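You operate a simulated robot arm through the tools that you are given. There is no shell and no other tool. Be economical: measure what you need, move in short steps, check, and stop when the job is done.

You run a simulated robot arm. Do the job below in one go: nothing can be reset, and whatever is moved stays where it is left.

## Task
Sort the four socks on the worktop into the tray by pattern.
Fine: plain ones at the sink end, striped ones at the window end.

Only the result counts: the job must be done as asked and must still hold three seconds after the hand-in. Knocking over, shifting, dropping, spilling or breaking anything else fails it.

## Robot
A 7-joint arm with a two-finger parallel gripper, fixed in place. Base frame: the origin is at the foot of the arm, x ahead of it, y to its left, z up. Readings come in cm, degrees, newtons and seconds.
It reaches about 82.1 cm from its shoulder. Its first joint turns from -66.0 to 66.0 degrees. Payload 2.6 kg.
The tool frame sits at the grasp point between the pads (the TCP): z along the fingers, y along the line on which they close. The tips reach 3 cm beyond it. The gripper opens to 9.4 cm. The fingers are 2.8 cm wide and 1 cm thick; the gripper's body (5 by 9.6 cm) begins 5.5 cm behind the TCP.
Orientation is told as [roll, pitch, yaw] about the base's x, y, z axes, in that order, counted from this pose: with the fingers straight down and closing along the base's y, the tool's x points along the base's -x, its y along +y and its z along -z.

## Interface
- The arm moves only by the tool arm_command. Its argument "plan" is a list of rows, each a list of 7 numbers: the shift along the tool's x, y, z in cm, then the turn, a rotation vector about the tool's x, y, z in rad, then the gripper command, from -1 (fully open) to 1 (shut), values between in proportion. In form: [[x, y, z, wx, wy, wz, hand], ...]. A call has 1 to 8 rows; each row is the pose to reach, as a shift and turn from the pose commanded when the call began, along the tool's axes at that moment. Rows are played at 5 a second. More than 5 cm and 8.6 degrees between two rows, or a gripper value outside its range, and nothing of the call is played. Where a pose cannot be reached the arm comes as near as it can. A force on the tool above 40 N (or 10 N above the force at the start of the call, whichever is more), or a blocked arm, ends the call early, and 0.2 s more pass. The fingers move at their own pace (about 7.2 cm/s each) and stop on an object; they squeeze with about 28 N. The grip force told is the motor's: it shows also when the fingers shut on nothing. Time passes only in rows, and 0.2 s behind the last, so rows that repeat a pose let the fingers close. It gives the time, the measured TCP pose, the force on the tool (base axes), the opening and the grip force at its end, in the units of the frame above (readings bear some noise), and new pictures: "pictures" is both (left out), scene, wrist or none.
- Cameras (640 x 400 px; columns grow to the right, rows downward): "scene" is fixed at [1.87, 42.48, 57.04]; the picture's right is [-0.91, -0.41, 0.00], its down [-0.23, 0.52, -0.82] and it looks along [0.34, -0.75, -0.57] (base axes); focal length 244 px, centre (320, 200). "wrist" rides on the gripper at [-3.7, 0, -5.8] in the tool frame; the picture's right is [0.00, -1.00, 0.00], its down [0.97, 0.00, -0.24] and it looks along [0.24, 0.00, 0.97] (tool axes); focal length 218 px, centre (320, 200). There is no depth. A picture from a camera that has moved, and an enlarged one, comes with that camera's place and axes in the base frame and with its lens. The place of the scene camera against the robot may be out by one fixed shift of up to 1.2 cm in any direction.
- zoom(camera, box): a new picture of the part [left, top, right, bottom] of that camera's present view, enlarged. The clock stands still meanwhile.
- sign_off(): hands the job in; it is judged then, once.

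Go step by step. Nothing tells you positions but the pictures and the camera data: compare them with the known pose of the tool, close in by small moves and look again before you grip or let go. The budget is 120 turns and 150 pictures, counting those below and the enlarged ones. Unless the task says otherwise, let go and move clear before handing in, and close with one line.

The tools are called by a JSON object that holds its "fn" and its "kwargs". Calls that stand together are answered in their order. arm_command: Moves the arm, as the interface text tells. Its arguments: {"type":"object","properties":{"plan":{"type":"array","items":{"type":"array","items":{"type":"number"}}},"pictures":{"type":"string","enum":["both","scene","wrist","none"]}},"required":["plan"]} The other tools are called the same way: zoom (camera, box) takes an enlarged picture of a part of a camera's view; sign_off () hands the job in.

At the start:

```text
t: 0.0
position: [30.33, -16.5, 34.15]
tool_rot: [0.0, 0.1, -0.1]
ft_force: [0.7, 0.7, -0.3]
opening: 9.4
grasp_force: 0.0
```

scene: 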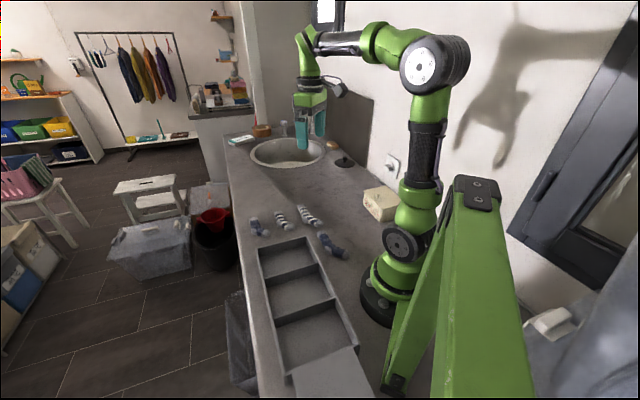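
wrist: 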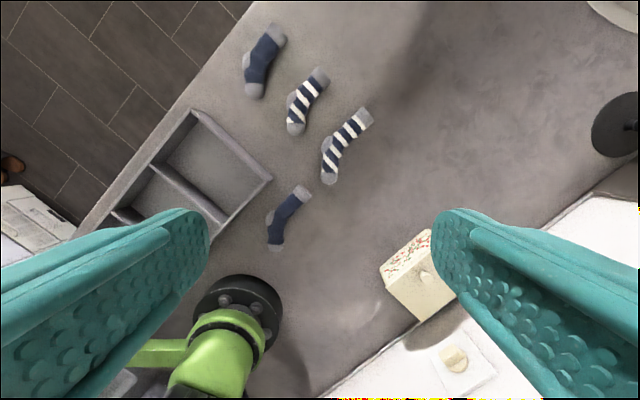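

I see four socks beside a three-compartment tray, with the sink beyond it and a window apparently on the right. I'll enlarge the tray, the socks and the window before moving.

{"fn": "zoom", "kwargs": {"camera": "scene", "box": [220, 190, 400, 400]}}

{"fn": "zoom", "kwargs": {"camera": "scene", "box": [230, 0, 640, 200]}}

{"fn": "zoom", "kwargs": {"camera": "wrist", "box": [70, 0, 450, 260]}}

```text
1.90 times, centred on (310, 295) of scene
camera zoom: at [1.87, 42.48, 57.04], right [-0.91, -0.41, 0.0], down [-0.23, 0.52, -0.82], along [0.34, -0.75, -0.57], focal length 464 px, centre (339, 19)
```

zoom: 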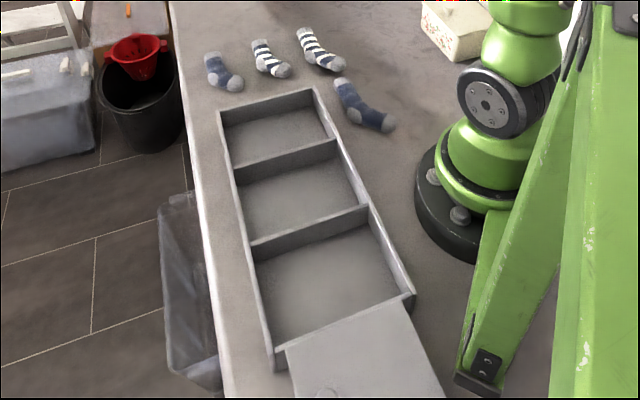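

```text
1.56 times, centred on (435, 100) of scene
camera zoom: at [1.87, 42.48, 57.04], right [-0.91, -0.41, 0.0], down [-0.23, 0.52, -0.82], along [0.34, -0.75, -0.57], focal length 381 px, centre (140, 356)
```

zoom: 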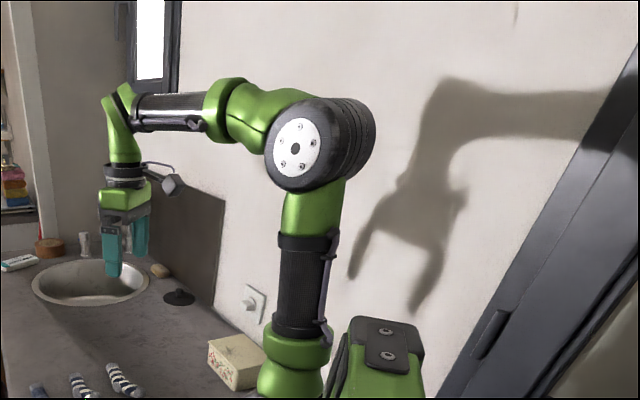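

```text
1.54 times, centred on (260, 130) of wrist
camera zoom: at [34.09, -16.47, 40.13], right [0.0, -1.0, 0.0], down [-0.97, 0.0, 0.24], along [-0.24, 0.0, -0.97], focal length 336 px, centre (412, 308)
```

zoom: 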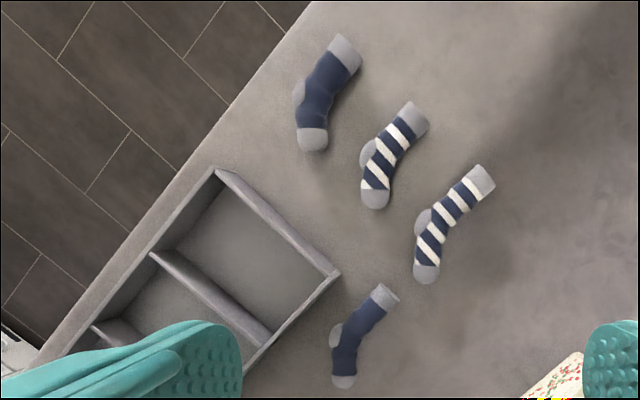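

Two plain socks (A far, D near) and two striped (B, C) lie on the counter at z≈0. The tray's sink-end compartment is near (30.6, 1.5) and the window-end one near (14, 18). I'll move above striped sock C, near (34, -20.5), turned to match it.

{"fn": "arm_command", "kwargs": {"plan": [[-0.7, -0.8, 3.8, 0, 0, 0.108, -1], [-1.5, -1.6, 7.6, 0, 0, 0.216, -1], [-2.2, -2.4, 11.4, 0, 0, 0.324, -1], [-3.0, -3.2, 15.2, 0, 0, 0.432, -1], [-3.7, -4.0, 19, 0, 0, 0.54, -1], [-3.7, -4.0, 19, 0, 0, 0.54, -1]]}}

```text
t: 1.4
position: [34.22, -20.52, 15.38]
tool_rot: [0.0, 0.0, -31.1]
ft_force: [0.2, 0.8, -0.1]
opening: 9.39
grasp_force: 0.1
camera wrist: at [37.34, -22.51, 21.16], right [-0.52, -0.86, 0.0], down [-0.83, 0.5, 0.24], along [-0.21, 0.12, -0.97], focal length 218 px, centre (320, 200)
```

scene: 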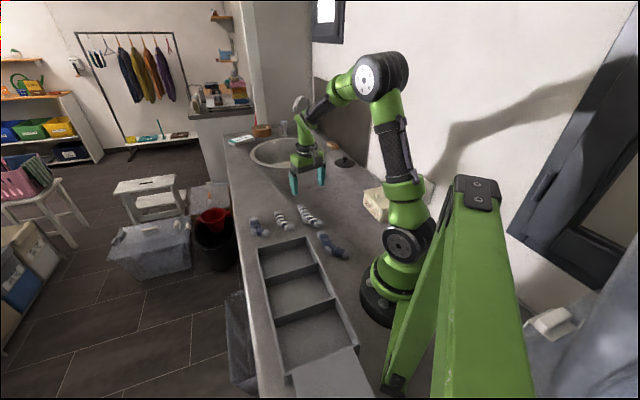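
wrist: 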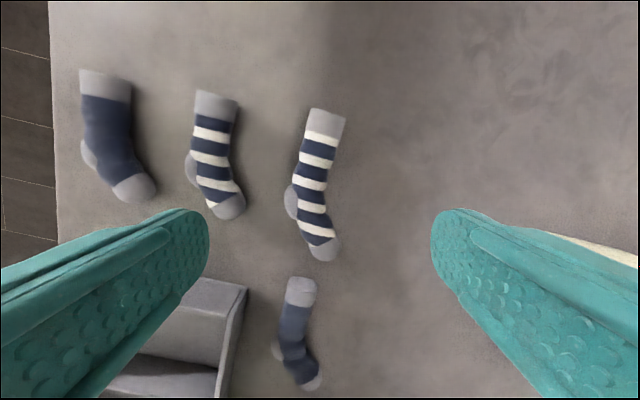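

The gripper is centred over striped sock C and aligned with it, about 0.4 cm off to one side. I'll come down in steps with the fingers open.

{"fn": "arm_command", "kwargs": {"plan": [[0, 0.4, 4, 0, 0, 0, -1], [0, 0.4, 8, 0, 0, 0, -1], [0, 0.4, 10.5, 0, 0, 0, -1], [0, 0.4, 11.3, 0, 0, 0, -1], [0, 0.4, 11.8, 0, 0, 0, -1], [0, 0.4, 11.8, 0, 0, 0, -1]]}}

```text
t: 2.8
position: [34.3, -19.99, 3.46]
tool_rot: [0.0, 0.0, -31.1]
ft_force: [-0.3, 0.3, -0.8]
opening: 9.41
grasp_force: 0.3
camera wrist: at [37.46, -22.01, 9.37], right [-0.51, -0.86, 0.0], down [-0.83, 0.5, 0.24], along [-0.21, 0.12, -0.97], focal length 218 px, centre (320, 200)
```

scene: 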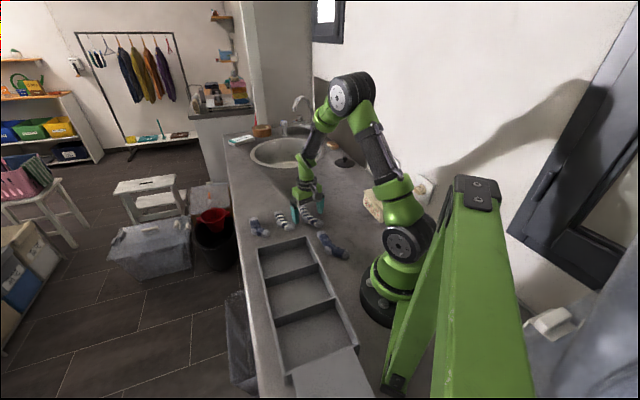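
wrist: 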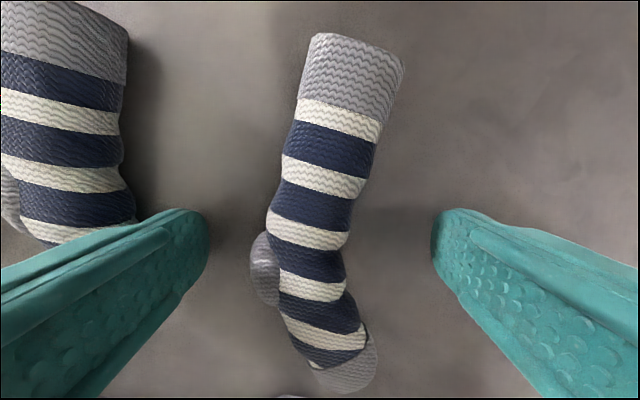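

The sock lies between the pads with the tips about 0.5 cm above the counter. I'll close the gripper on it now.

{"fn": "arm_command", "kwargs": {"plan": [[0, 0.2, 0.1, 0, 0, 0, 0], [0, 0.2, 0.1, 0, 0, 0, 1], [0, 0.2, 0.1, 0, 0, 0, 1], [0, 0.2, 0.1, 0, 0, 0, 1], [0, 0.2, 0.1, 0, 0, 0, 1]], "pictures": "wrist"}}

```text
t: 4.0
position: [34.39, -19.84, 3.4]
tool_rot: [-0.1, 0.0, -31.0]
ft_force: [0.2, -0.1, -0.6]
opening: 3.16
grasp_force: 27.8
camera wrist: at [37.57, -21.83, 9.27], right [-0.51, -0.86, 0.0], down [-0.83, 0.5, 0.24], along [-0.21, 0.12, -0.97], focal length 218 px, centre (320, 200)
```

wrist: 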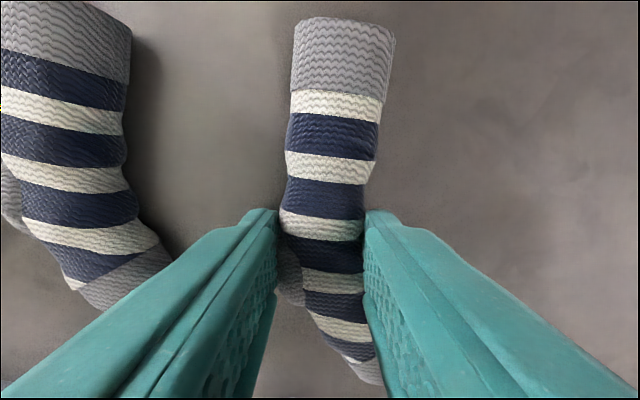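

Sock C is gripped (opening 3.2 cm). I'll lift it and start carrying it toward the window-end compartment while turning.

{"fn": "arm_command", "kwargs": {"plan": [[0, 0, -4.5, 0, 0, 0, 1], [0, 0, -9, 0, 0, 0, 1], [0, 0, -13, 0, 0, 0, 1], [3.7, 2.19, -13, 0, 0, -0.134, 1], [7.4, 4.38, -13, 0, 0, -0.268, 1], [11.1, 6.57, -13, 0, 0, -0.403, 1], [14.8, 8.76, -13, 0, 0, -0.537, 1], [18.5, 10.95, -13, 0, 0, -0.67, 1]]}}

```text
t: 5.8
position: [24.13, -0.89, 16.34]
tool_rot: [-0.1, 0.0, 7.6]
ft_force: [-0.9, 0.1, 0.6]
opening: 3.13
grasp_force: 28.3
camera wrist: at [27.79, -0.49, 22.24], right [0.13, -0.99, 0.0], down [-0.96, -0.13, 0.24], along [-0.24, -0.03, -0.97], focal length 218 px, centre (320, 200)
```

scene: 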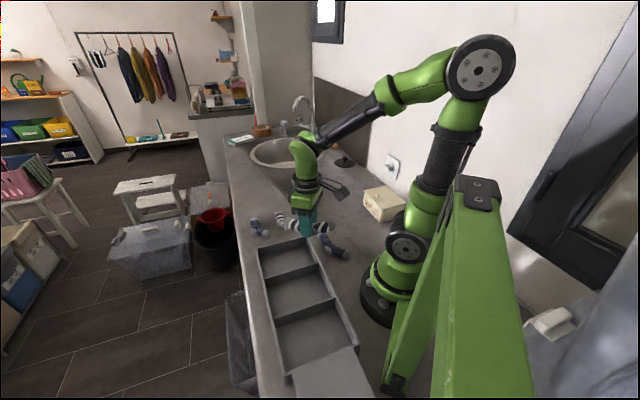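
wrist: 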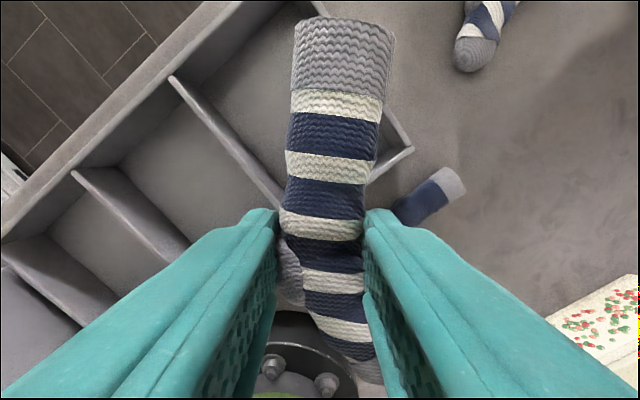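

The sock is held and I'm over the tray's far part. I'll continue to above the window-end compartment.

{"fn": "arm_command", "kwargs": {"plan": [[1.5, 4.0, 0, 0, 0, -0.134, 1], [3.0, 8.0, 0, 0, 0, -0.268, 1], [4.5, 12.0, 0, 0, 0, -0.402, 1], [6.0, 16.0, 0, 0, 0, -0.536, 1], [7.5, 20, 0, 0, 0, -0.67, 1], [7.5, 20, 0, 0, 0, -0.67, 1]]}}

```text
t: 7.2
position: [14.25, 17.76, 16.4]
tool_rot: [0.0, 0.0, 45.9]
ft_force: [-0.5, 0.4, -0.3]
opening: 3.15
grasp_force: 27.7
camera wrist: at [16.73, 20.5, 22.31], right [0.72, -0.7, 0.0], down [-0.68, -0.7, 0.24], along [-0.17, -0.17, -0.97], focal length 218 px, centre (320, 200)
```

scene: 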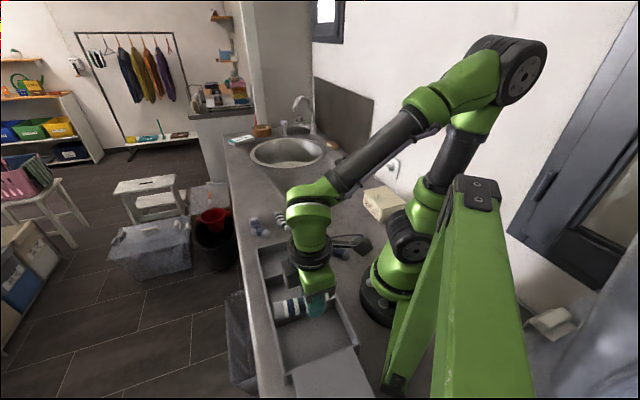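
wrist: 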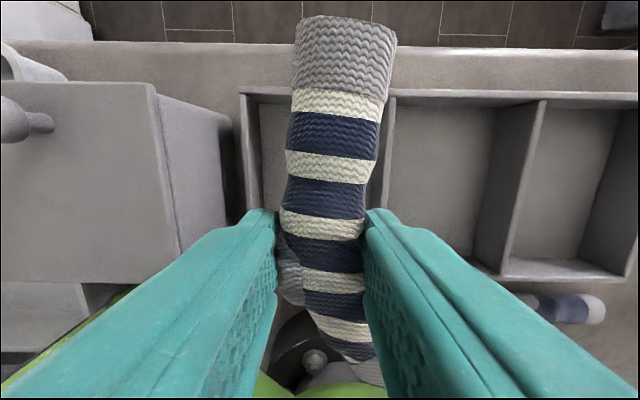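

The sock hangs over the window-end compartment, nearly centred. A tall grey box stands about 8 cm off on the left, so I'll keep clear of it. I'll lower part way with a small offset and look again.

{"fn": "arm_command", "kwargs": {"plan": [[-0.5, 1.5, 3, 0, 0, 0, 1], [-0.5, 1.5, 6.5, 0, 0, 0, 1], [-0.5, 1.5, 8.0, 0, 0, 0, 1], [-0.5, 1.5, 8.0, 0, 0, 0, 1]]}}

{"fn": "zoom", "kwargs": {"camera": "scene", "box": [220, 220, 400, 400]}}

```text
t: 8.2
position: [13.41, 19.21, 8.39]
tool_rot: [0.0, -0.1, 45.9]
ft_force: [-0.5, 0.3, -1.0]
opening: 3.12
grasp_force: 27.8
camera wrist: at [15.94, 21.89, 14.25], right [0.72, -0.7, 0.0], down [-0.68, -0.7, 0.24], along [-0.17, -0.17, -0.97], focal length 218 px, centre (320, 200)
```

scene: 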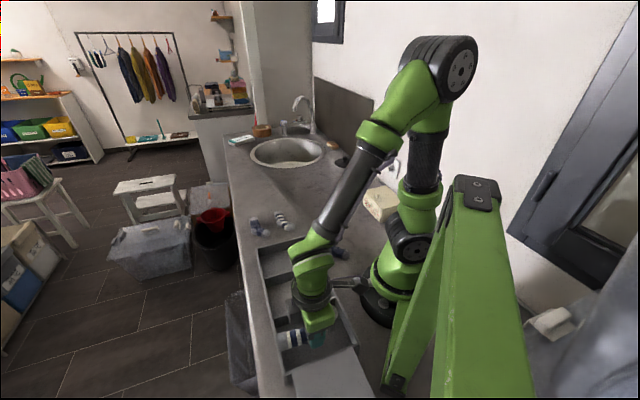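
wrist: 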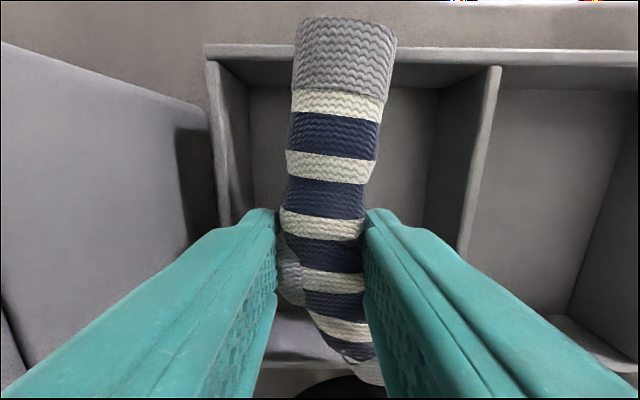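

```text
2.22 times, centred on (310, 310) of scene
camera zoom: at [1.87, 42.48, 57.04], right [-0.91, -0.41, 0.0], down [-0.23, 0.52, -0.82], along [0.34, -0.75, -0.57], focal length 542 px, centre (342, -44)
```

zoom: 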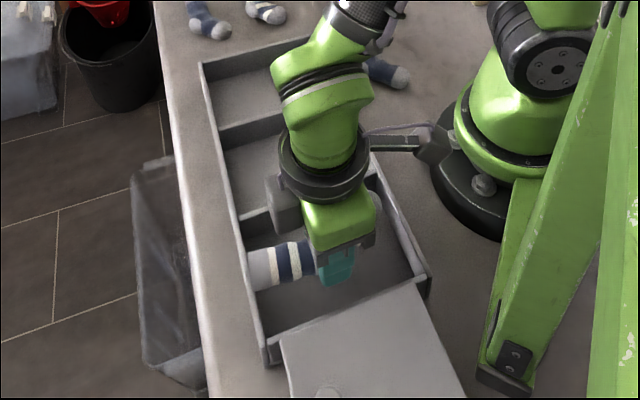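

The sock lines up with the compartment, with about half a centimetre spare at each end after a small correction. I'll lower it in and watch the force.

{"fn": "arm_command", "kwargs": {"plan": [[0.4, 0.0, 0.5, 0, 0, 0, 1], [0.4, 0.0, 1.8, 0, 0, 0, 1], [0.4, 0.0, 2.8, 0, 0, 0, 1], [0.4, 0.0, 3.6, 0, 0, 0, 1], [0.4, 0.0, 3.6, 0, 0, 0, 1]]}}

{"fn": "zoom", "kwargs": {"camera": "scene", "box": [220, 220, 400, 400]}}

```text
t: 9.4
position: [13.21, 18.93, 4.83]
tool_rot: [0.1, 0.0, 45.8]
ft_force: [0.0, 0.3, -0.7]
opening: 3.12
grasp_force: 28.0
camera wrist: at [15.72, 21.61, 10.64], right [0.72, -0.7, 0.0], down [-0.68, -0.7, 0.24], along [-0.17, -0.17, -0.97], focal length 218 px, centre (320, 200)
```

scene: 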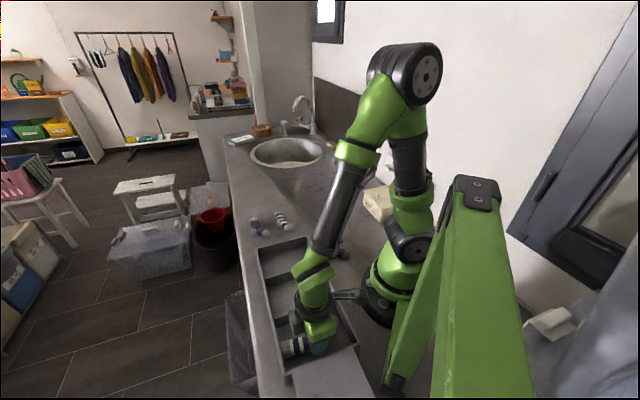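
wrist: 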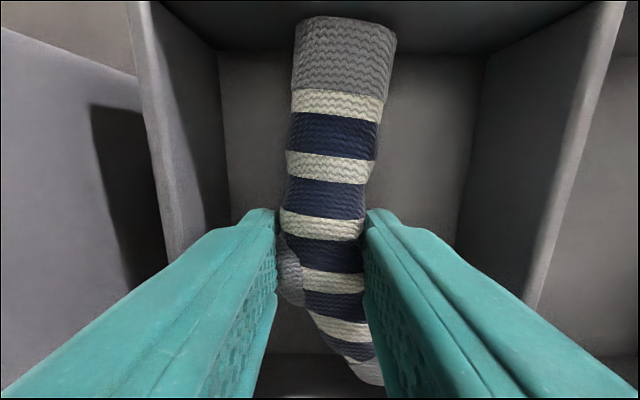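

```text
2.22 times, centred on (310, 310) of scene
camera zoom: at [1.87, 42.48, 57.04], right [-0.91, -0.41, 0.0], down [-0.23, 0.52, -0.82], along [0.34, -0.75, -0.57], focal length 542 px, centre (342, -44)
```

zoom: 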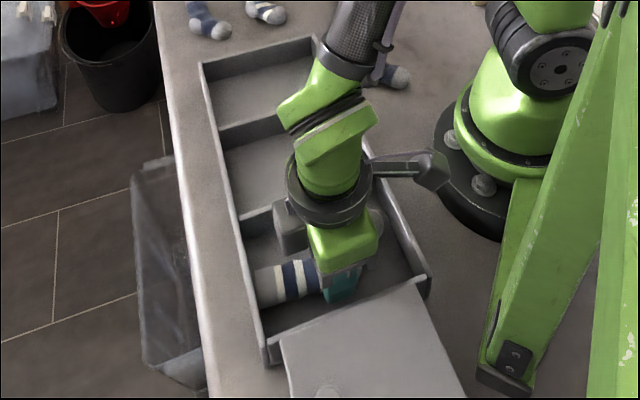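

The sock is inside the compartment without touching. I'll lower a little more, open partly, and rise straight up.

{"fn": "arm_command", "kwargs": {"plan": [[0, 0.0, 0.6, 0, 0, 0, 1], [0, 0, 0.7, 0, 0, 0, -0.1], [0, 0, 0.7, 0, 0, 0, -0.1], [0, 0, 0.7, 0, 0, 0, -0.1], [0, 0, -3, 0, 0, 0, -0.1], [0, 0, -7, 0, 0, 0, -0.1], [0, 0, -11.5, 0, 0, 0, -0.1]], "pictures": "wrist"}}

```text
t: 11.0
position: [13.08, 18.92, 16.4]
tool_rot: [0.2, 0.0, 45.8]
ft_force: [0.3, 0.7, 0.5]
opening: 5.15
grasp_force: 0.0
camera wrist: at [15.64, 21.59, 22.2], right [0.72, -0.7, 0.0], down [-0.68, -0.7, 0.24], along [-0.17, -0.17, -0.97], focal length 218 px, centre (320, 200)
```

wrist: 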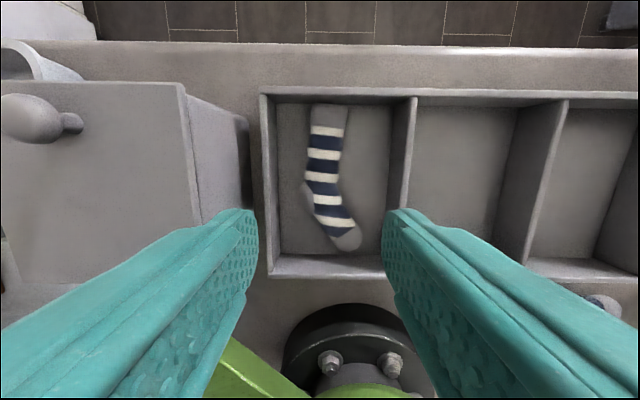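

Striped sock C lies in the window-end compartment, a little too central for its partner. I'll nudge it about 1 cm toward the outer wall with closed fingers from its free side.

{"fn": "arm_command", "kwargs": {"plan": [[0, -3.5, 0, 0, 0, 0, 1], [0, -3.5, 4, 0, 0, 0, 1], [0, -3.5, 8, 0, 0, 0, 1], [0, -3.5, 11.8, 0, 0, 0, 1], [0, -3.5, 12.2, 0, 0, 0, 1], [0, -2.6, 12.2, 0, 0, 0, 1], [0, -2.0, 12.2, 0, 0, 0, 1], [0, -1.5, 12.2, 0, 0, 0, 1]], "pictures": "wrist"}}

```text
t: 12.8
position: [14.21, 17.88, 4.14]
tool_rot: [0.0, 0.1, 45.7]
ft_force: [-0.8, 0.4, 0.4]
opening: 0.02
grasp_force: 27.8
camera wrist: at [16.85, 20.63, 9.98], right [0.72, -0.7, 0.0], down [-0.68, -0.7, 0.24], along [-0.17, -0.17, -0.97], focal length 218 px, centre (320, 200)
```

wrist: 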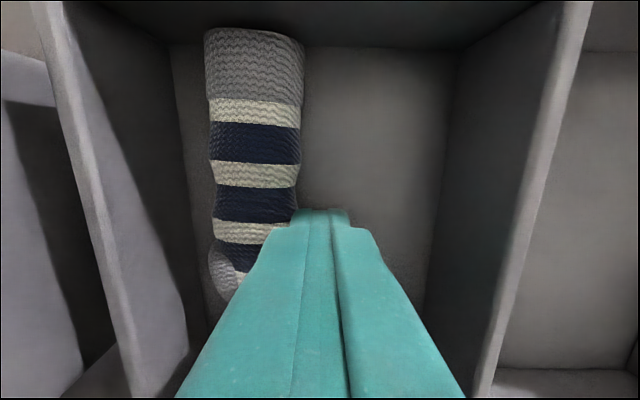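

The sock has moved toward the outer wall. One more half-centimetre, then I'll back off and lift.

{"fn": "arm_command", "kwargs": {"plan": [[0, 0.5, 0, 0, 0, 0, 1], [0, 0.5, 0, 0, 0, 0, 1], [0, 0, 0, 0, 0, 0, 1], [0, 0, -4, 0, 0, 0, 1], [0, 0, -8, 0, 0, 0, 1], [0, 0, -12, 0, 0, 0, 1], [0, 0, -14, 0, 0, 0, 1]], "pictures": "wrist"}}

```text
t: 14.4
position: [14.08, 17.94, 18.08]
tool_rot: [0.0, 0.0, 46.0]
ft_force: [0.1, 0.2, -0.1]
opening: 0.0
grasp_force: 28.0
camera wrist: at [16.71, 20.56, 23.95], right [0.72, -0.7, 0.0], down [-0.68, -0.7, 0.24], along [-0.17, -0.17, -0.97], focal length 218 px, centre (320, 200)
```

wrist: 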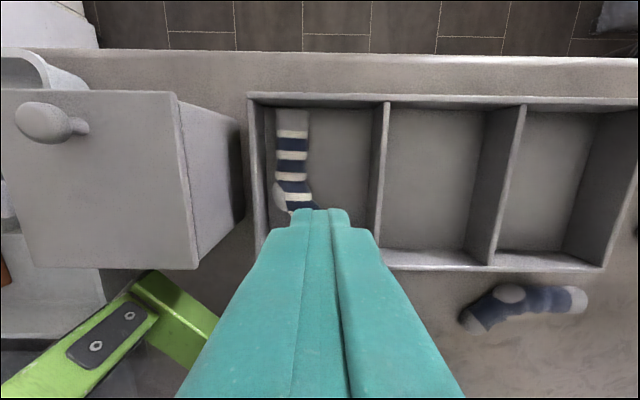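

Striped sock C now lies along the outer wall with room beside it. Next I'll travel to striped sock B near (41.5, -14).

{"fn": "arm_command", "kwargs": {"plan": [[0.39, -4.19, 0, 0, 0, 0.134, 0], [0.78, -8.38, 0, 0, 0, 0.268, -0.5], [1.17, -12.57, 0, 0, 0, 0.403, -1], [1.56, -16.76, 0, 0, 0, 0.537, -1], [1.95, -20.95, 0, 0, 0, 0.672, -1], [2.34, -25.14, 0, 0, 0, 0.806, -1], [2.73, -29.33, 0, 0, 0, 0.94, -1], [3.12, -33.52, 0, 0, 0, 1.075, -1]], "pictures": "none"}}

```text
t: 16.2
position: [36.06, -7.76, 17.84]
tool_rot: [0.0, 0.1, -15.9]
ft_force: [0.9, -0.2, -0.2]
opening: 9.41
grasp_force: 0.1
```

I'm short of sock B; two more steps will put me over it, then I'll look.

{"fn": "arm_command", "kwargs": {"plan": [[-3.47, -2.25, 1.2, 0, 0, 0.132, -1], [-6.94, -4.51, 2.4, 0, 0, 0.264, -1], [-6.94, -4.51, 2.4, 0, 0, 0.264, -1]], "pictures": "wrist"}}

```text
t: 17.0
position: [41.56, -14.01, 15.65]
tool_rot: [0.0, 0.0, -30.9]
ft_force: [0.2, -0.4, -0.5]
opening: 9.4
grasp_force: 0.1
camera wrist: at [44.7, -15.92, 21.57], right [-0.52, -0.86, 0.0], down [-0.83, 0.5, 0.24], along [-0.21, 0.12, -0.97], focal length 218 px, centre (320, 200)
```

wrist: 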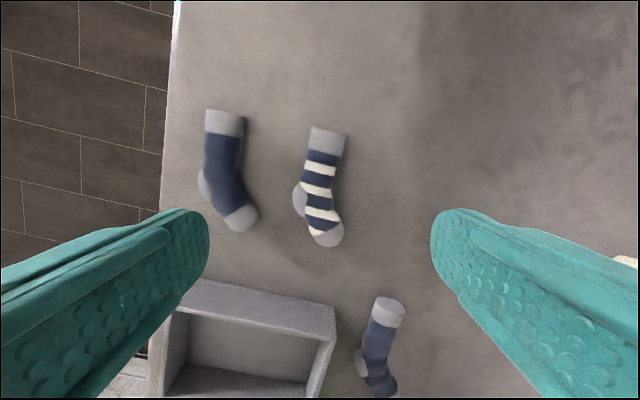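

Sock B is centred under the gripper; plain sock A is close on the left, so I'll descend with a narrower opening.

{"fn": "arm_command", "kwargs": {"plan": [[0, 0, 4, 0, 0, 0, -0.57], [0, 0, 8, 0, 0, 0, -0.57], [0, 0, 11, 0, 0, 0, -0.57], [0, 0, 12.2, 0, 0, 0, -0.57], [0, 0, 12.2, 0, 0, 0, -0.57]], "pictures": "wrist"}}

```text
t: 18.2
position: [41.44, -13.92, 3.35]
tool_rot: [0.1, 0.0, -30.9]
ft_force: [-0.1, -0.4, -0.6]
opening: 7.38
grasp_force: 0.0
camera wrist: at [44.62, -15.84, 9.31], right [-0.51, -0.86, 0.0], down [-0.83, 0.5, 0.24], along [-0.21, 0.12, -0.97], focal length 218 px, centre (320, 200)
```

wrist: 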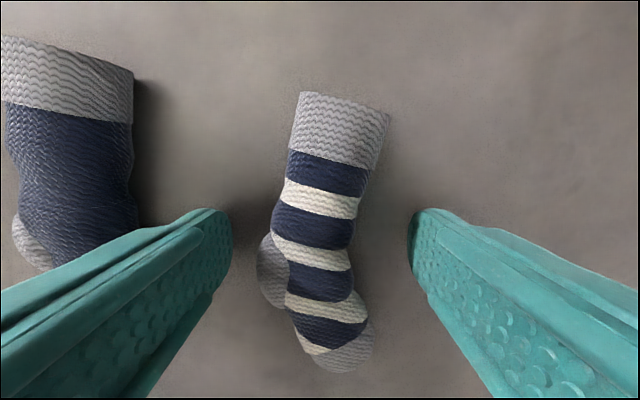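

The sock lies between the pads. I'll close and lift straight up.

{"fn": "arm_command", "kwargs": {"plan": [[0, 0.1, 0, 0, 0, 0, 0.2], [0, 0.1, 0, 0, 0, 0, 1], [0, 0.1, 0, 0, 0, 0, 1], [0, 0.1, 0, 0, 0, 0, 1], [0, 0.1, 0, 0, 0, 0, 1], [0, 0.1, -4.5, 0, 0, 0, 1], [0, 0.1, -9, 0, 0, 0, 1], [0, 0.1, -13, 0, 0, 0, 1]], "pictures": "wrist"}}

```text
t: 20.0
position: [41.61, -13.97, 16.48]
tool_rot: [0.0, 0.0, -30.9]
ft_force: [0.0, -0.1, 0.3]
opening: 3.13
grasp_force: 27.9
camera wrist: at [44.81, -15.85, 22.33], right [-0.51, -0.86, 0.0], down [-0.83, 0.5, 0.24], along [-0.21, 0.12, -0.97], focal length 218 px, centre (320, 200)
```

wrist: 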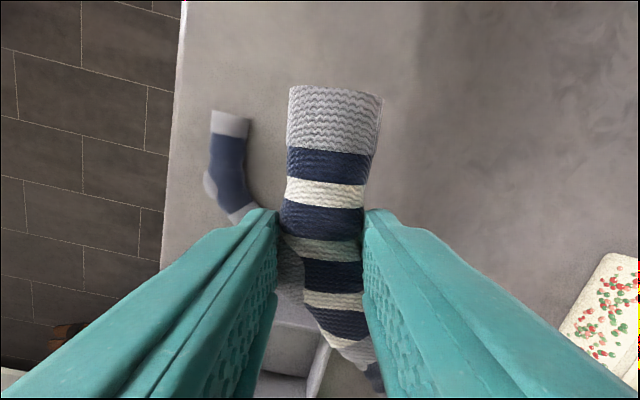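

Sock B is held. I'll carry it to above the free half of the window-end compartment.

{"fn": "arm_command", "kwargs": {"plan": [[3.775, 1.31, 0, 0, 0, -0.134, 1], [7.55, 2.62, 0, 0, 0, -0.268, 1], [11.32, 3.93, 0, 0, 0, -0.403, 1], [15.1, 5.24, 0, 0, 0, -0.537, 1], [18.87, 6.55, 0, 0, 0, -0.672, 1], [22.65, 7.86, 0, 0, 0, -0.806, 1], [26.42, 9.17, 0, 0, 0, -0.94, 1], [30.2, 10.48, 0, 0, 0, -1.075, 1]], "pictures": "none"}}

```text
t: 21.8
position: [20.94, 10.65, 16.4]
tool_rot: [0.0, 0.0, 30.8]
ft_force: [-0.3, -0.4, -0.1]
opening: 3.12
grasp_force: 28.5
```

Two more steps bring the sock over its place; then I'll look.

{"fn": "arm_command", "kwargs": {"plan": [[0.6, 3.85, 0, 0, 0, -0.132, 1], [1.2, 7.7, 0, 0, 0, -0.265, 1], [1.2, 7.7, 0, 0, 0, -0.265, 1], [1.2, 7.7, 6, 0, 0, -0.265, 1]], "pictures": "none"}}

```text
refused: row 4 steps farther than a row can; nothing moved
```

The last row stepped too far. I'll split the descent.

{"fn": "arm_command", "kwargs": {"plan": [[0.6, 3.85, 0, 0, 0, -0.132, 1], [1.2, 7.7, 0, 0, 0, -0.265, 1], [1.2, 7.7, 3.5, 0, 0, -0.265, 1], [1.2, 7.7, 7, 0, 0, -0.265, 1], [1.2, 7.7, 7, 0, 0, -0.265, 1]], "pictures": "wrist"}}

```text
t: 23.0
position: [16.07, 16.69, 9.4]
tool_rot: [0.0, 0.0, 45.9]
ft_force: [0.0, -0.7, 0.2]
opening: 3.11
grasp_force: 27.6
camera wrist: at [18.63, 19.3, 15.28], right [0.72, -0.7, 0.0], down [-0.68, -0.7, 0.24], along [-0.17, -0.17, -0.97], focal length 218 px, centre (320, 200)
```

wrist: 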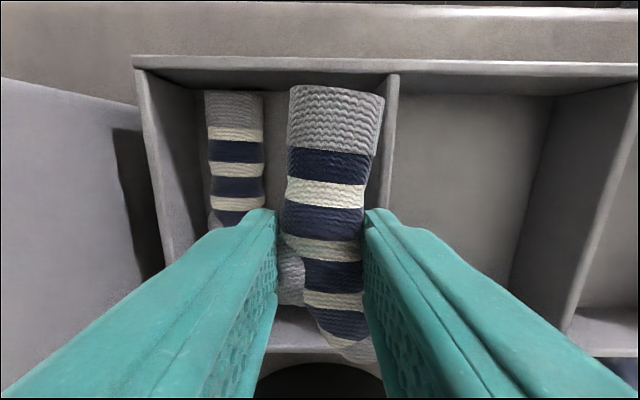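

The sock fits between the divider and sock C, with 0.5 cm or more each side. I'll shift 0.3 cm left and lower.

{"fn": "arm_command", "kwargs": {"plan": [[0, 0.3, 1.5, 0, 0, 0, 1], [0, 0.3, 3, 0, 0, 0, 1], [0, 0.3, 4, 0, 0, 0, 1], [0, 0.3, 4.7, 0, 0, 0, 1], [0, 0.3, 4.7, 0, 0, 0, 1]], "pictures": "wrist"}}

```text
t: 23.9
position: [15.83, 17.05, 5.26]
tool_rot: [0.1, 0.1, 45.8]
ft_force: [-4.5, 1.6, 9.9]
opening: 3.52
grasp_force: 27.4
stopped in row 4: the force on the tool passed its limit (the readings are from after the stop); the commanded pose is now the measured one
camera wrist: at [18.33, 19.58, 11.23], right [0.72, -0.7, 0.0], down [-0.68, -0.7, 0.24], along [-0.17, -0.17, -0.97], focal length 218 px, centre (320, 200)
```

wrist: 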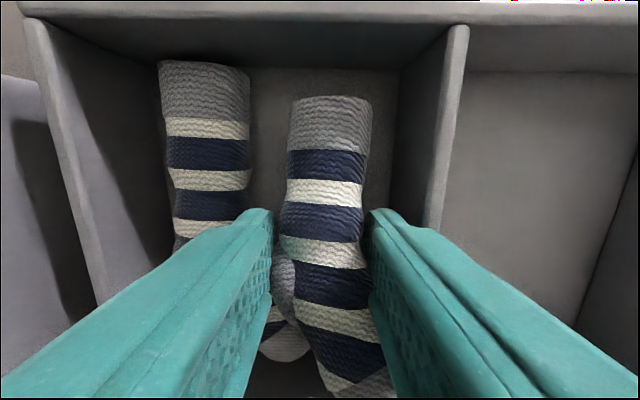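

The held sock has met sock C's toe while inside the compartment. I'll ease up slightly, release with a small opening, rise and look.

{"fn": "arm_command", "kwargs": {"plan": [[0, -0.2, -0.4, 0, 0, 0, 1], [0, -0.2, -0.4, 0, 0, 0, 0.08], [0, -0.2, -0.4, 0, 0, 0, 0.08], [0, -0.2, -0.4, 0, 0, 0, 0.08], [0, -0.2, -4, 0, 0, 0, 0.08], [0, -0.2, -8, 0, 0, 0, 0.08], [0, -0.2, -12, 0, 0, 0, 0.08]], "pictures": "wrist"}}

{"fn": "zoom", "kwargs": {"camera": "wrist", "box": [180, 60, 460, 300]}}

```text
t: 25.5
position: [15.88, 16.79, 17.31]
tool_rot: [0.0, 0.0, 45.9]
ft_force: [0.4, 0.7, -0.2]
opening: 4.3
grasp_force: 0.0
camera wrist: at [18.42, 19.37, 23.25], right [0.72, -0.7, 0.0], down [-0.67, -0.7, 0.24], along [-0.17, -0.17, -0.97], focal length 218 px, centre (320, 200)
```

wrist: 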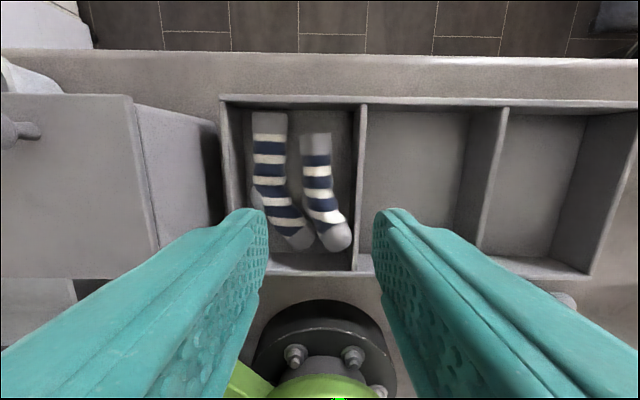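

```text
1.67 times, centred on (320, 180) of wrist
camera zoom: at [18.42, 19.37, 23.25], right [0.72, -0.7, 0.0], down [-0.67, -0.7, 0.24], along [-0.17, -0.17, -0.97], focal length 364 px, centre (320, 233)
```

zoom: 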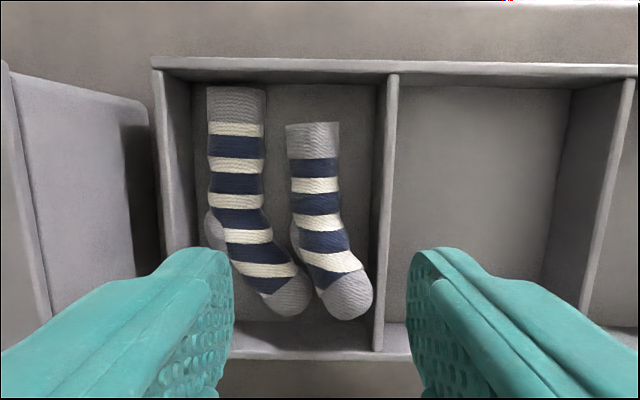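

Both striped socks lie flat in the window-end compartment. Next I'll go to plain sock D near (21, -10), swinging slightly outward from the base.

{"fn": "arm_command", "kwargs": {"plan": [[0.62, -3.4, 0, 0, 0, 0.127, 0], [1.24, -6.8, 0, 0, 0, 0.254, -0.5], [1.86, -10.2, 0, 0, 0, 0.382, -0.8], [2.5, -13.5, 0, 0, 0, 0.51, -0.8], [3.1, -16.9, 0, 0, 0, 0.637, -0.8], [5.6, -18, 0, 0, 0, 0.764, -0.8], [8.1, -19.1, 0, 0, 0, 0.89, -0.8], [10.6, -20.2, 0, 0, 0, 1.02, -0.8]], "pictures": "wrist"}}

```text
t: 27.3
position: [22.92, -5.05, 17.42]
tool_rot: [0.0, 0.1, -12.7]
ft_force: [-0.8, 0.0, 0.1]
opening: 8.47
grasp_force: 0.0
camera wrist: at [26.53, -5.77, 23.19], right [-0.22, -0.98, 0.0], down [-0.95, 0.21, 0.24], along [-0.24, 0.05, -0.97], focal length 218 px, centre (320, 200)
```

wrist: 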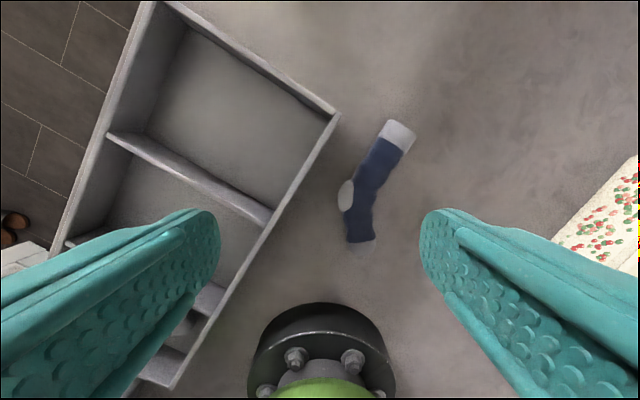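

Plain sock D lies near (21.4, -10.6) at a heading of about -32°. I'll centre over it.

{"fn": "arm_command", "kwargs": {"plan": [[0.1, -1.9, 0, 0, 0, 0.112, -0.8], [0.2, -3.8, 1, 0, 0, 0.225, -0.8], [0.25, -5.7, 2, 0, 0, 0.337, -0.8], [0.25, -5.7, 5, 0, 0, 0.337, -0.8], [0.25, -5.7, 7, 0, 0, 0.337, -0.8], [0.25, -5.7, 7, 0, 0, 0.337, -0.8]], "pictures": "wrist"}}

```text
t: 28.7
position: [21.54, -10.42, 10.25]
tool_rot: [0.0, 0.1, -31.9]
ft_force: [0.0, -0.6, -0.3]
opening: 8.49
grasp_force: 0.0
camera wrist: at [24.67, -12.41, 16.19], right [-0.53, -0.85, 0.0], down [-0.82, 0.51, 0.24], along [-0.2, 0.13, -0.97], focal length 218 px, centre (320, 200)
```

wrist: 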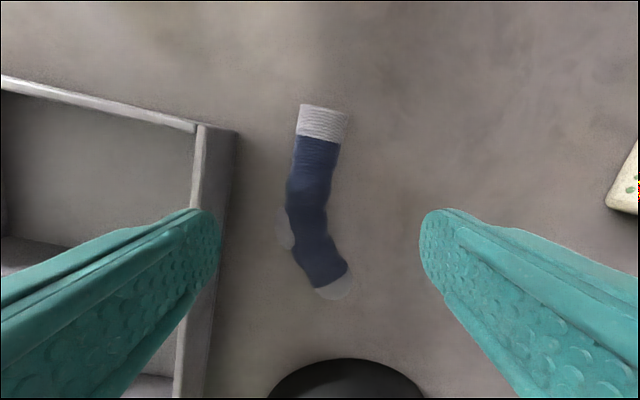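

The sock is about 0.7 cm left of centre, and the tray wall is about 6 cm left. I'll narrow the opening, shift and descend.

{"fn": "arm_command", "kwargs": {"plan": [[0, 0.6, 0, 0, 0, 0, -0.49], [0, 0.6, 3, 0, 0, 0, -0.49], [0, 0.6, 5.5, 0, 0, 0, -0.49], [0, 0.6, 6.85, 0, 0, 0, -0.49], [0, 0.6, 6.85, 0, 0, 0, -0.49]], "pictures": "wrist"}}

```text
t: 29.9
position: [21.73, -9.93, 3.39]
tool_rot: [-0.1, 0.2, -31.8]
ft_force: [-0.3, -0.7, 0.3]
opening: 7.02
grasp_force: 0.0
camera wrist: at [24.97, -11.83, 9.32], right [-0.53, -0.85, 0.0], down [-0.82, 0.51, 0.24], along [-0.21, 0.13, -0.97], focal length 218 px, centre (320, 200)
```

wrist: 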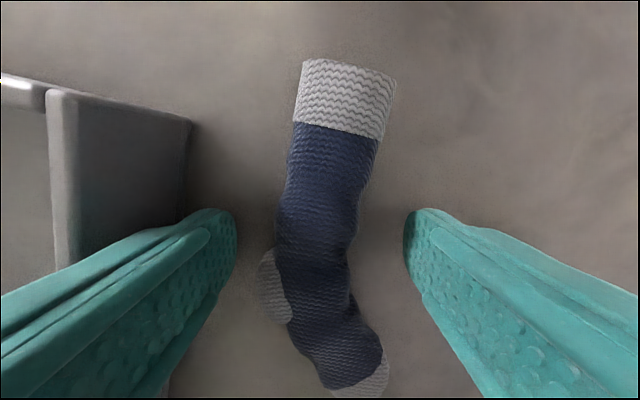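

The sock is between the pads and the tray wall is clear. I'll close and lift.

{"fn": "arm_command", "kwargs": {"plan": [[0, 0, 0, 0, 0, 0, 0.2], [0, 0, 0, 0, 0, 0, 1], [0, 0, 0, 0, 0, 0, 1], [0, 0, 0, 0, 0, 0, 1], [0, 0, 0, 0, 0, 0, 1], [0, 0, -4.5, 0, 0, 0, 1], [0, 0, -9, 0, 0, 0, 1], [0, 0, -13, 0, 0, 0, 1]], "pictures": "wrist"}}

```text
t: 31.7
position: [21.78, -9.97, 16.51]
tool_rot: [-0.1, 0.1, -31.8]
ft_force: [0.2, 0.8, 0.9]
opening: 2.86
grasp_force: 28.1
camera wrist: at [24.96, -11.97, 22.35], right [-0.53, -0.85, 0.0], down [-0.82, 0.51, 0.24], along [-0.21, 0.13, -0.97], focal length 218 px, centre (320, 200)
```

wrist: 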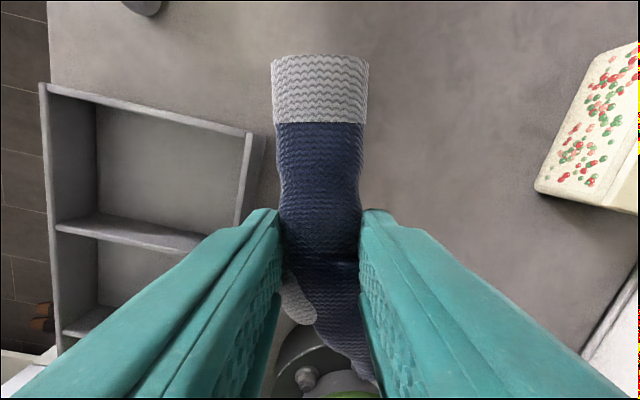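

Plain sock D is held. I'll turn it and carry it over the sink-end compartment, near (29, 3.3), on the divider side.

{"fn": "arm_command", "kwargs": {"plan": [[0.1, 1.9, 0, 0, 0, -0.136, 1], [0.2, 3.8, 0, 0, 0, -0.272, 1], [0.35, 5.7, 0, 0, 0, -0.407, 1], [0.45, 7.6, 0, 0, 0, -0.543, 1], [0.6, 9.5, 0, 0, 0, -0.679, 1], [0.7, 11.4, 0, 0, 0, -0.815, 1], [0.8, 13.3, 0, 0, 0, -0.95, 1], [0.9, 15.1, 0, 0, 0, -1.086, 1]], "pictures": "none"}}

{"fn": "arm_command", "kwargs": {"plan": [[0, 0, 0, 0, 0, -0.136, 1], [0, 0, 0, 0, 0, -0.272, 1], [0, 0, 3, 0, 0, -0.272, 1], [0, 0, 6, 0, 0, -0.272, 1], [0, 0, 6, 0, 0, -0.272, 1]], "pictures": "wrist"}}

```text
t: 33.5
position: [29.16, 3.35, 16.46]
tool_rot: [0.0, 0.1, 30.4]
ft_force: [0.8, 0.0, 0.1]
opening: 2.84
grasp_force: 28.0
```

```text
t: 34.7
position: [29.07, 3.29, 10.38]
tool_rot: [0.0, 0.0, 46.0]
ft_force: [-1.1, -0.2, 0.4]
opening: 2.85
grasp_force: 28.4
camera wrist: at [31.64, 5.98, 16.23], right [0.72, -0.69, 0.0], down [-0.67, -0.7, 0.24], along [-0.17, -0.17, -0.97], focal length 218 px, centre (320, 200)
```

wrist: 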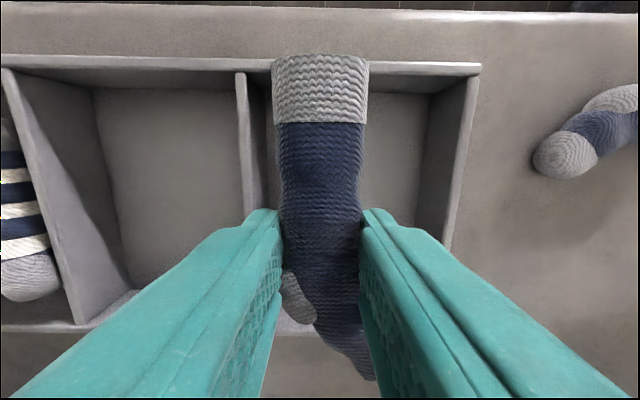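

The sock sits well over the sink-end compartment near the divider. I'll lower, release with a small opening and rise.

{"fn": "arm_command", "kwargs": {"plan": [[0, 0.4, 2.5, 0, 0, 0, 1], [0, 0.4, 4.5, 0, 0, 0, 1], [0, 0.4, 6.0, 0, 0, 0, 1], [0, 0.4, 6.1, 0, 0, 0, 0.1], [0, 0.4, 6.1, 0, 0, 0, 0.1], [0, 0.4, 6.1, 0, 0, 0, 0.1], [0, 0.4, 2, 0, 0, 0, 0.1], [0, 0.4, -2.5, 0, 0, 0, 0.1]], "pictures": "none"}}

{"fn": "arm_command", "kwargs": {"plan": [[0, 0, -3.5, 0, 0, 0, 0.1], [0, 0, -3.5, 0, 0, 0, 0.1]], "pictures": "wrist"}}

```text
t: 36.5
position: [28.75, 3.68, 12.99]
tool_rot: [0.1, 0.0, 46.0]
ft_force: [-0.3, -0.3, 0.6]
opening: 4.23
grasp_force: 0.1
```

```text
t: 37.1
position: [28.82, 3.63, 16.6]
tool_rot: [0.1, 0.0, 46.1]
ft_force: [-0.1, 0.8, 0.0]
opening: 4.22
grasp_force: 0.1
camera wrist: at [31.38, 6.31, 22.31], right [0.72, -0.7, 0.0], down [-0.67, -0.7, 0.24], along [-0.17, -0.17, -0.97], focal length 218 px, centre (320, 200)
```

wrist: 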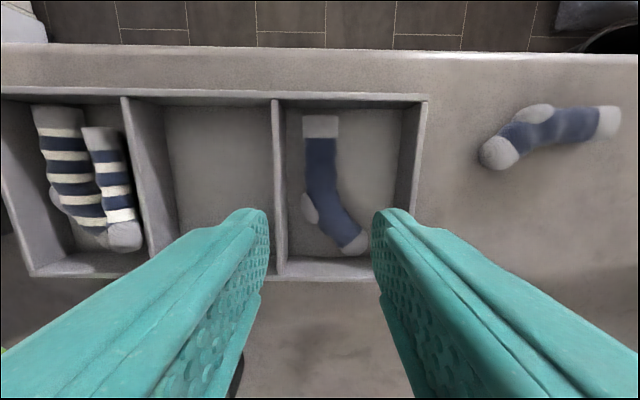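

Plain sock D is in the sink-end compartment, but its toe takes up the free half. I'll nudge the toe end about 2 cm toward the divider with closed fingers.

{"fn": "arm_command", "kwargs": {"plan": [[1.5, -3.2, 0, 0, 0, 0, 1], [3, -6.2, 3, 0, 0, 0, 1], [3, -6.2, 7, 0, 0, 0, 1], [3, -6.2, 11, 0, 0, 0, 1], [3, -6.2, 12.3, 0, 0, 0, 1], [3, -5.4, 12.3, 0, 0, 0, 1], [3, -4.6, 12.3, 0, 0, 0, 1], [3, -3.9, 12.3, 0, 0, 0, 1]], "pictures": "wrist"}}

```text
t: 38.3
position: [31.28, -2.79, 4.75]
tool_rot: [0.0, -0.1, 45.7]
ft_force: [-4.3, -0.5, 12.3]
opening: 0.0
grasp_force: 27.7
stopped in row 6: the force on the tool passed its limit (the readings are from after the stop); the commanded pose is now the measured one
camera wrist: at [33.83, -0.14, 10.47], right [0.72, -0.7, 0.0], down [-0.68, -0.7, 0.24], along [-0.17, -0.17, -0.97], focal length 218 px, centre (320, 200)
```

wrist: 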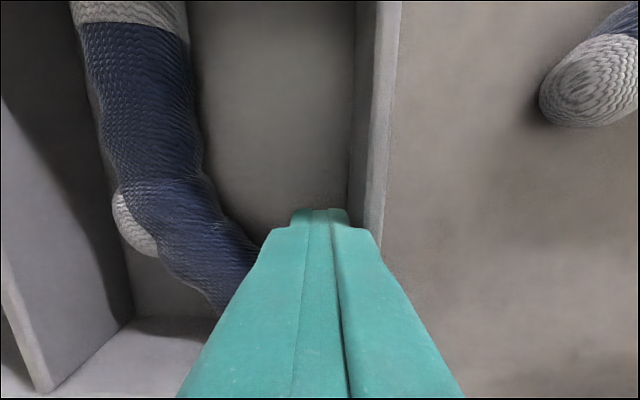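

The fingertips pressed on the sock's toe, so I'll lift, move toward the cuff where there is a clear gap, and push from there.

{"fn": "arm_command", "kwargs": {"plan": [[0, 0, -4, 0, 0, 0, 1], [-2.6, 0, -4, 0, 0, 0, 1], [-2.6, 0, 0.3, 0, 0, 0, 1], [-2.6, 0, 0.6, 0, 0, 0, 1], [-2.6, 0.8, 0.6, 0, 0, 0, 1], [-2.6, 1.6, 0.6, 0, 0, 0, 1], [-2.6, 2.3, 0.6, 0, 0, 0, 1], [-2.6, 3.0, 0.6, 0, 0, 0, 1]], "pictures": "wrist"}}

```text
t: 39.2
position: [33.01, -0.89, 4.54]
tool_rot: [-0.1, 0.0, 45.7]
ft_force: [-6.4, -0.6, 10.7]
opening: 0.0
grasp_force: 27.7
stopped in row 4: the force on the tool passed its limit (the readings are from after the stop); the commanded pose is now the measured one
camera wrist: at [35.6, 1.69, 10.46], right [0.72, -0.7, 0.0], down [-0.68, -0.69, 0.24], along [-0.17, -0.17, -0.97], focal length 218 px, centre (320, 200)
```

wrist: 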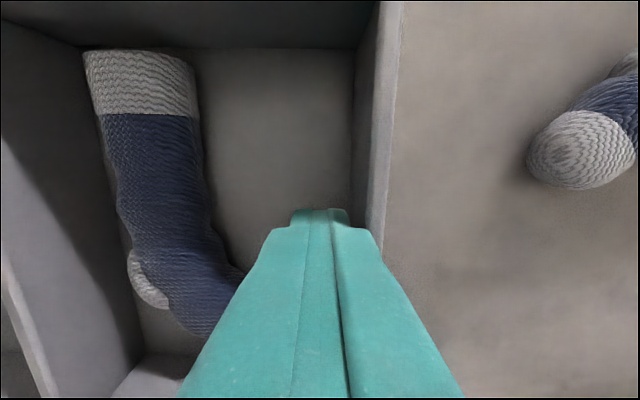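

The flared part of the fingers touched the sink-end wall's rim. I'll lift, shift 1.2 cm left where there's space, lower again and push gently.

{"fn": "arm_command", "kwargs": {"plan": [[0, 0.3, -2, 0, 0, 0, 1], [-0.3, 1.2, -2, 0, 0, 0, 1], [-0.3, 1.2, 0, 0, 0, 0, 1], [-0.3, 1.2, 0.3, 0, 0, 0, 1], [-0.3, 2.0, 0.3, 0, 0, 0, 1], [-0.3, 2.8, 0.3, 0, 0, 0, 1], [-0.3, 3.6, 0.3, 0, 0, 0, 1], [-0.3, 4.1, 0.3, 0, 0, 0, 1]], "pictures": "wrist"}}

```text
t: 41.0
position: [30.27, 2.17, 4.17]
tool_rot: [-0.1, 0.0, 45.6]
ft_force: [-0.6, 0.0, -0.2]
opening: 0.01
grasp_force: 28.0
camera wrist: at [32.89, 4.76, 10.11], right [0.72, -0.7, 0.0], down [-0.68, -0.69, 0.24], along [-0.17, -0.17, -0.97], focal length 218 px, centre (320, 200)
```

wrist: 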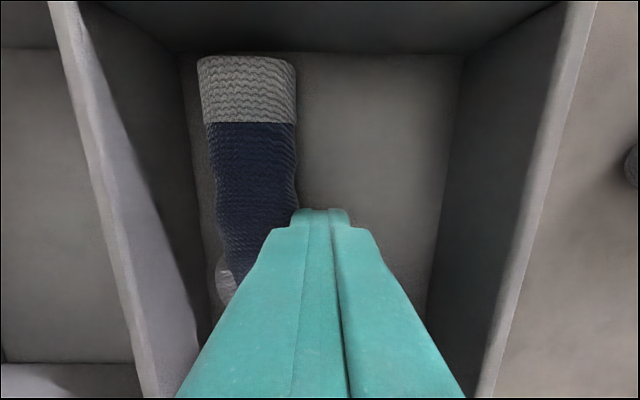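

The sock now lies close to the divider. I'll back off, rise and check it and the tray's position.

{"fn": "arm_command", "kwargs": {"plan": [[0, 0.3, 0, 0, 0, 0, 1], [0, 0, 0, 0, 0, 0, 1], [0, 0, -4, 0, 0, 0, 1], [0, 0, -8, 0, 0, 0, 1], [0, 0, -12.4, 0, 0, 0, 1], [-3, -3, -12.4, 0, 0, 0, 0], [-3, -3, -12.4, 0, 0, 0, 0]]}}

{"fn": "zoom", "kwargs": {"camera": "scene", "box": [220, 190, 400, 400]}}

```text
t: 42.6
position: [34.6, 2.22, 16.75]
tool_rot: [0.2, 0.1, 45.8]
ft_force: [-0.7, -0.3, 0.5]
opening: 4.7
grasp_force: 0.0
camera wrist: at [37.16, 4.83, 22.65], right [0.72, -0.7, 0.0], down [-0.68, -0.69, 0.24], along [-0.17, -0.17, -0.97], focal length 218 px, centre (320, 200)
```

scene: 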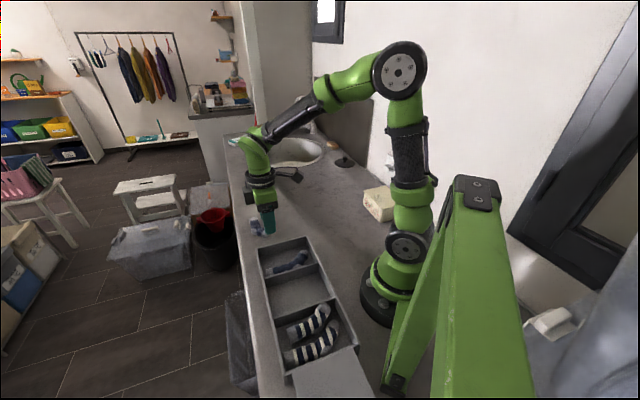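
wrist: 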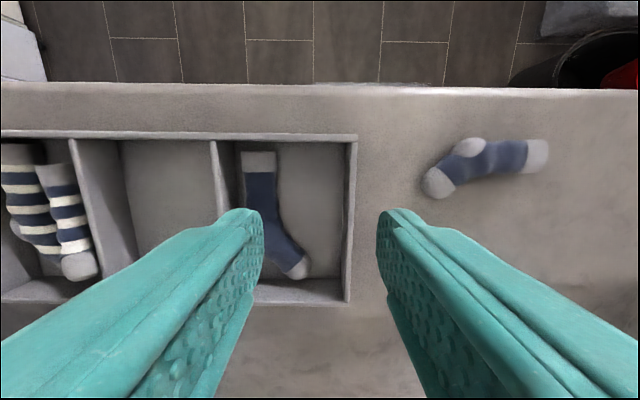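

```text
1.90 times, centred on (310, 295) of scene
camera zoom: at [1.87, 42.48, 57.04], right [-0.91, -0.41, 0.0], down [-0.23, 0.52, -0.82], along [0.34, -0.75, -0.57], focal length 464 px, centre (339, 19)
```

zoom: 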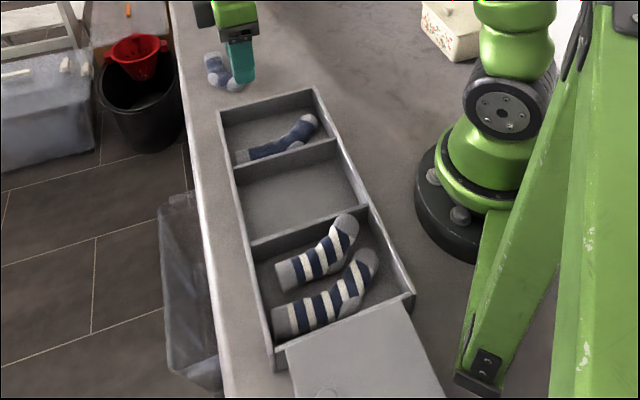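

The tray hasn't moved and three socks are placed well. Last is plain sock A near (47.7, -7.4), heading about -30°; I'll go there.

{"fn": "arm_command", "kwargs": {"plan": [[-0.25, -2, 0, 0, 0, 0.132, 0], [-0.5, -4, 0, 0, 0, 0.264, -0.3], [-0.75, -6, 0, 0, 0, 0.397, -0.6], [-1, -8, 0, 0, 0, 0.529, -0.7], [-1.25, -10, 0, 0, 0, 0.661, -0.7], [-1.5, -12, 0, 0, 0, 0.794, -0.7], [-1.75, -14, 0, 0, 0, 0.926, -0.7], [-2, -16, 0, 0, 0, 1.058, -0.7]], "pictures": "none"}}

{"fn": "arm_command", "kwargs": {"plan": [[0, 0, 0, 0, 0, 0.132, -0.7], [0, 0, 2, 0, 0, 0.264, -0.7], [0, 0, 6, 0, 0, 0.264, -0.7], [0, 0, 6, 0, 0, 0.264, -0.7]], "pictures": "wrist"}}

```text
t: 44.4
position: [47.44, -7.7, 16.75]
tool_rot: [0.0, 0.0, -15.1]
ft_force: [1.3, 0.1, -0.4]
opening: 8.02
grasp_force: 0.1
```

```text
t: 45.4
position: [47.37, -7.53, 10.65]
tool_rot: [-0.1, 0.1, -30.1]
ft_force: [-1.0, -0.6, -0.1]
opening: 8.0
grasp_force: 0.1
camera wrist: at [50.63, -9.47, 16.48], right [-0.5, -0.86, 0.0], down [-0.84, 0.49, 0.24], along [-0.21, 0.12, -0.97], focal length 218 px, centre (320, 200)
```

wrist: 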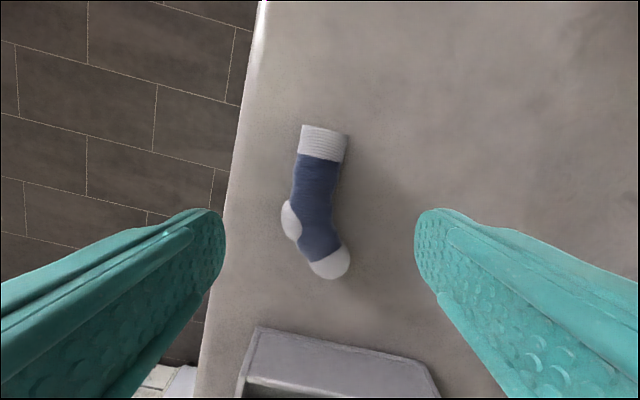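

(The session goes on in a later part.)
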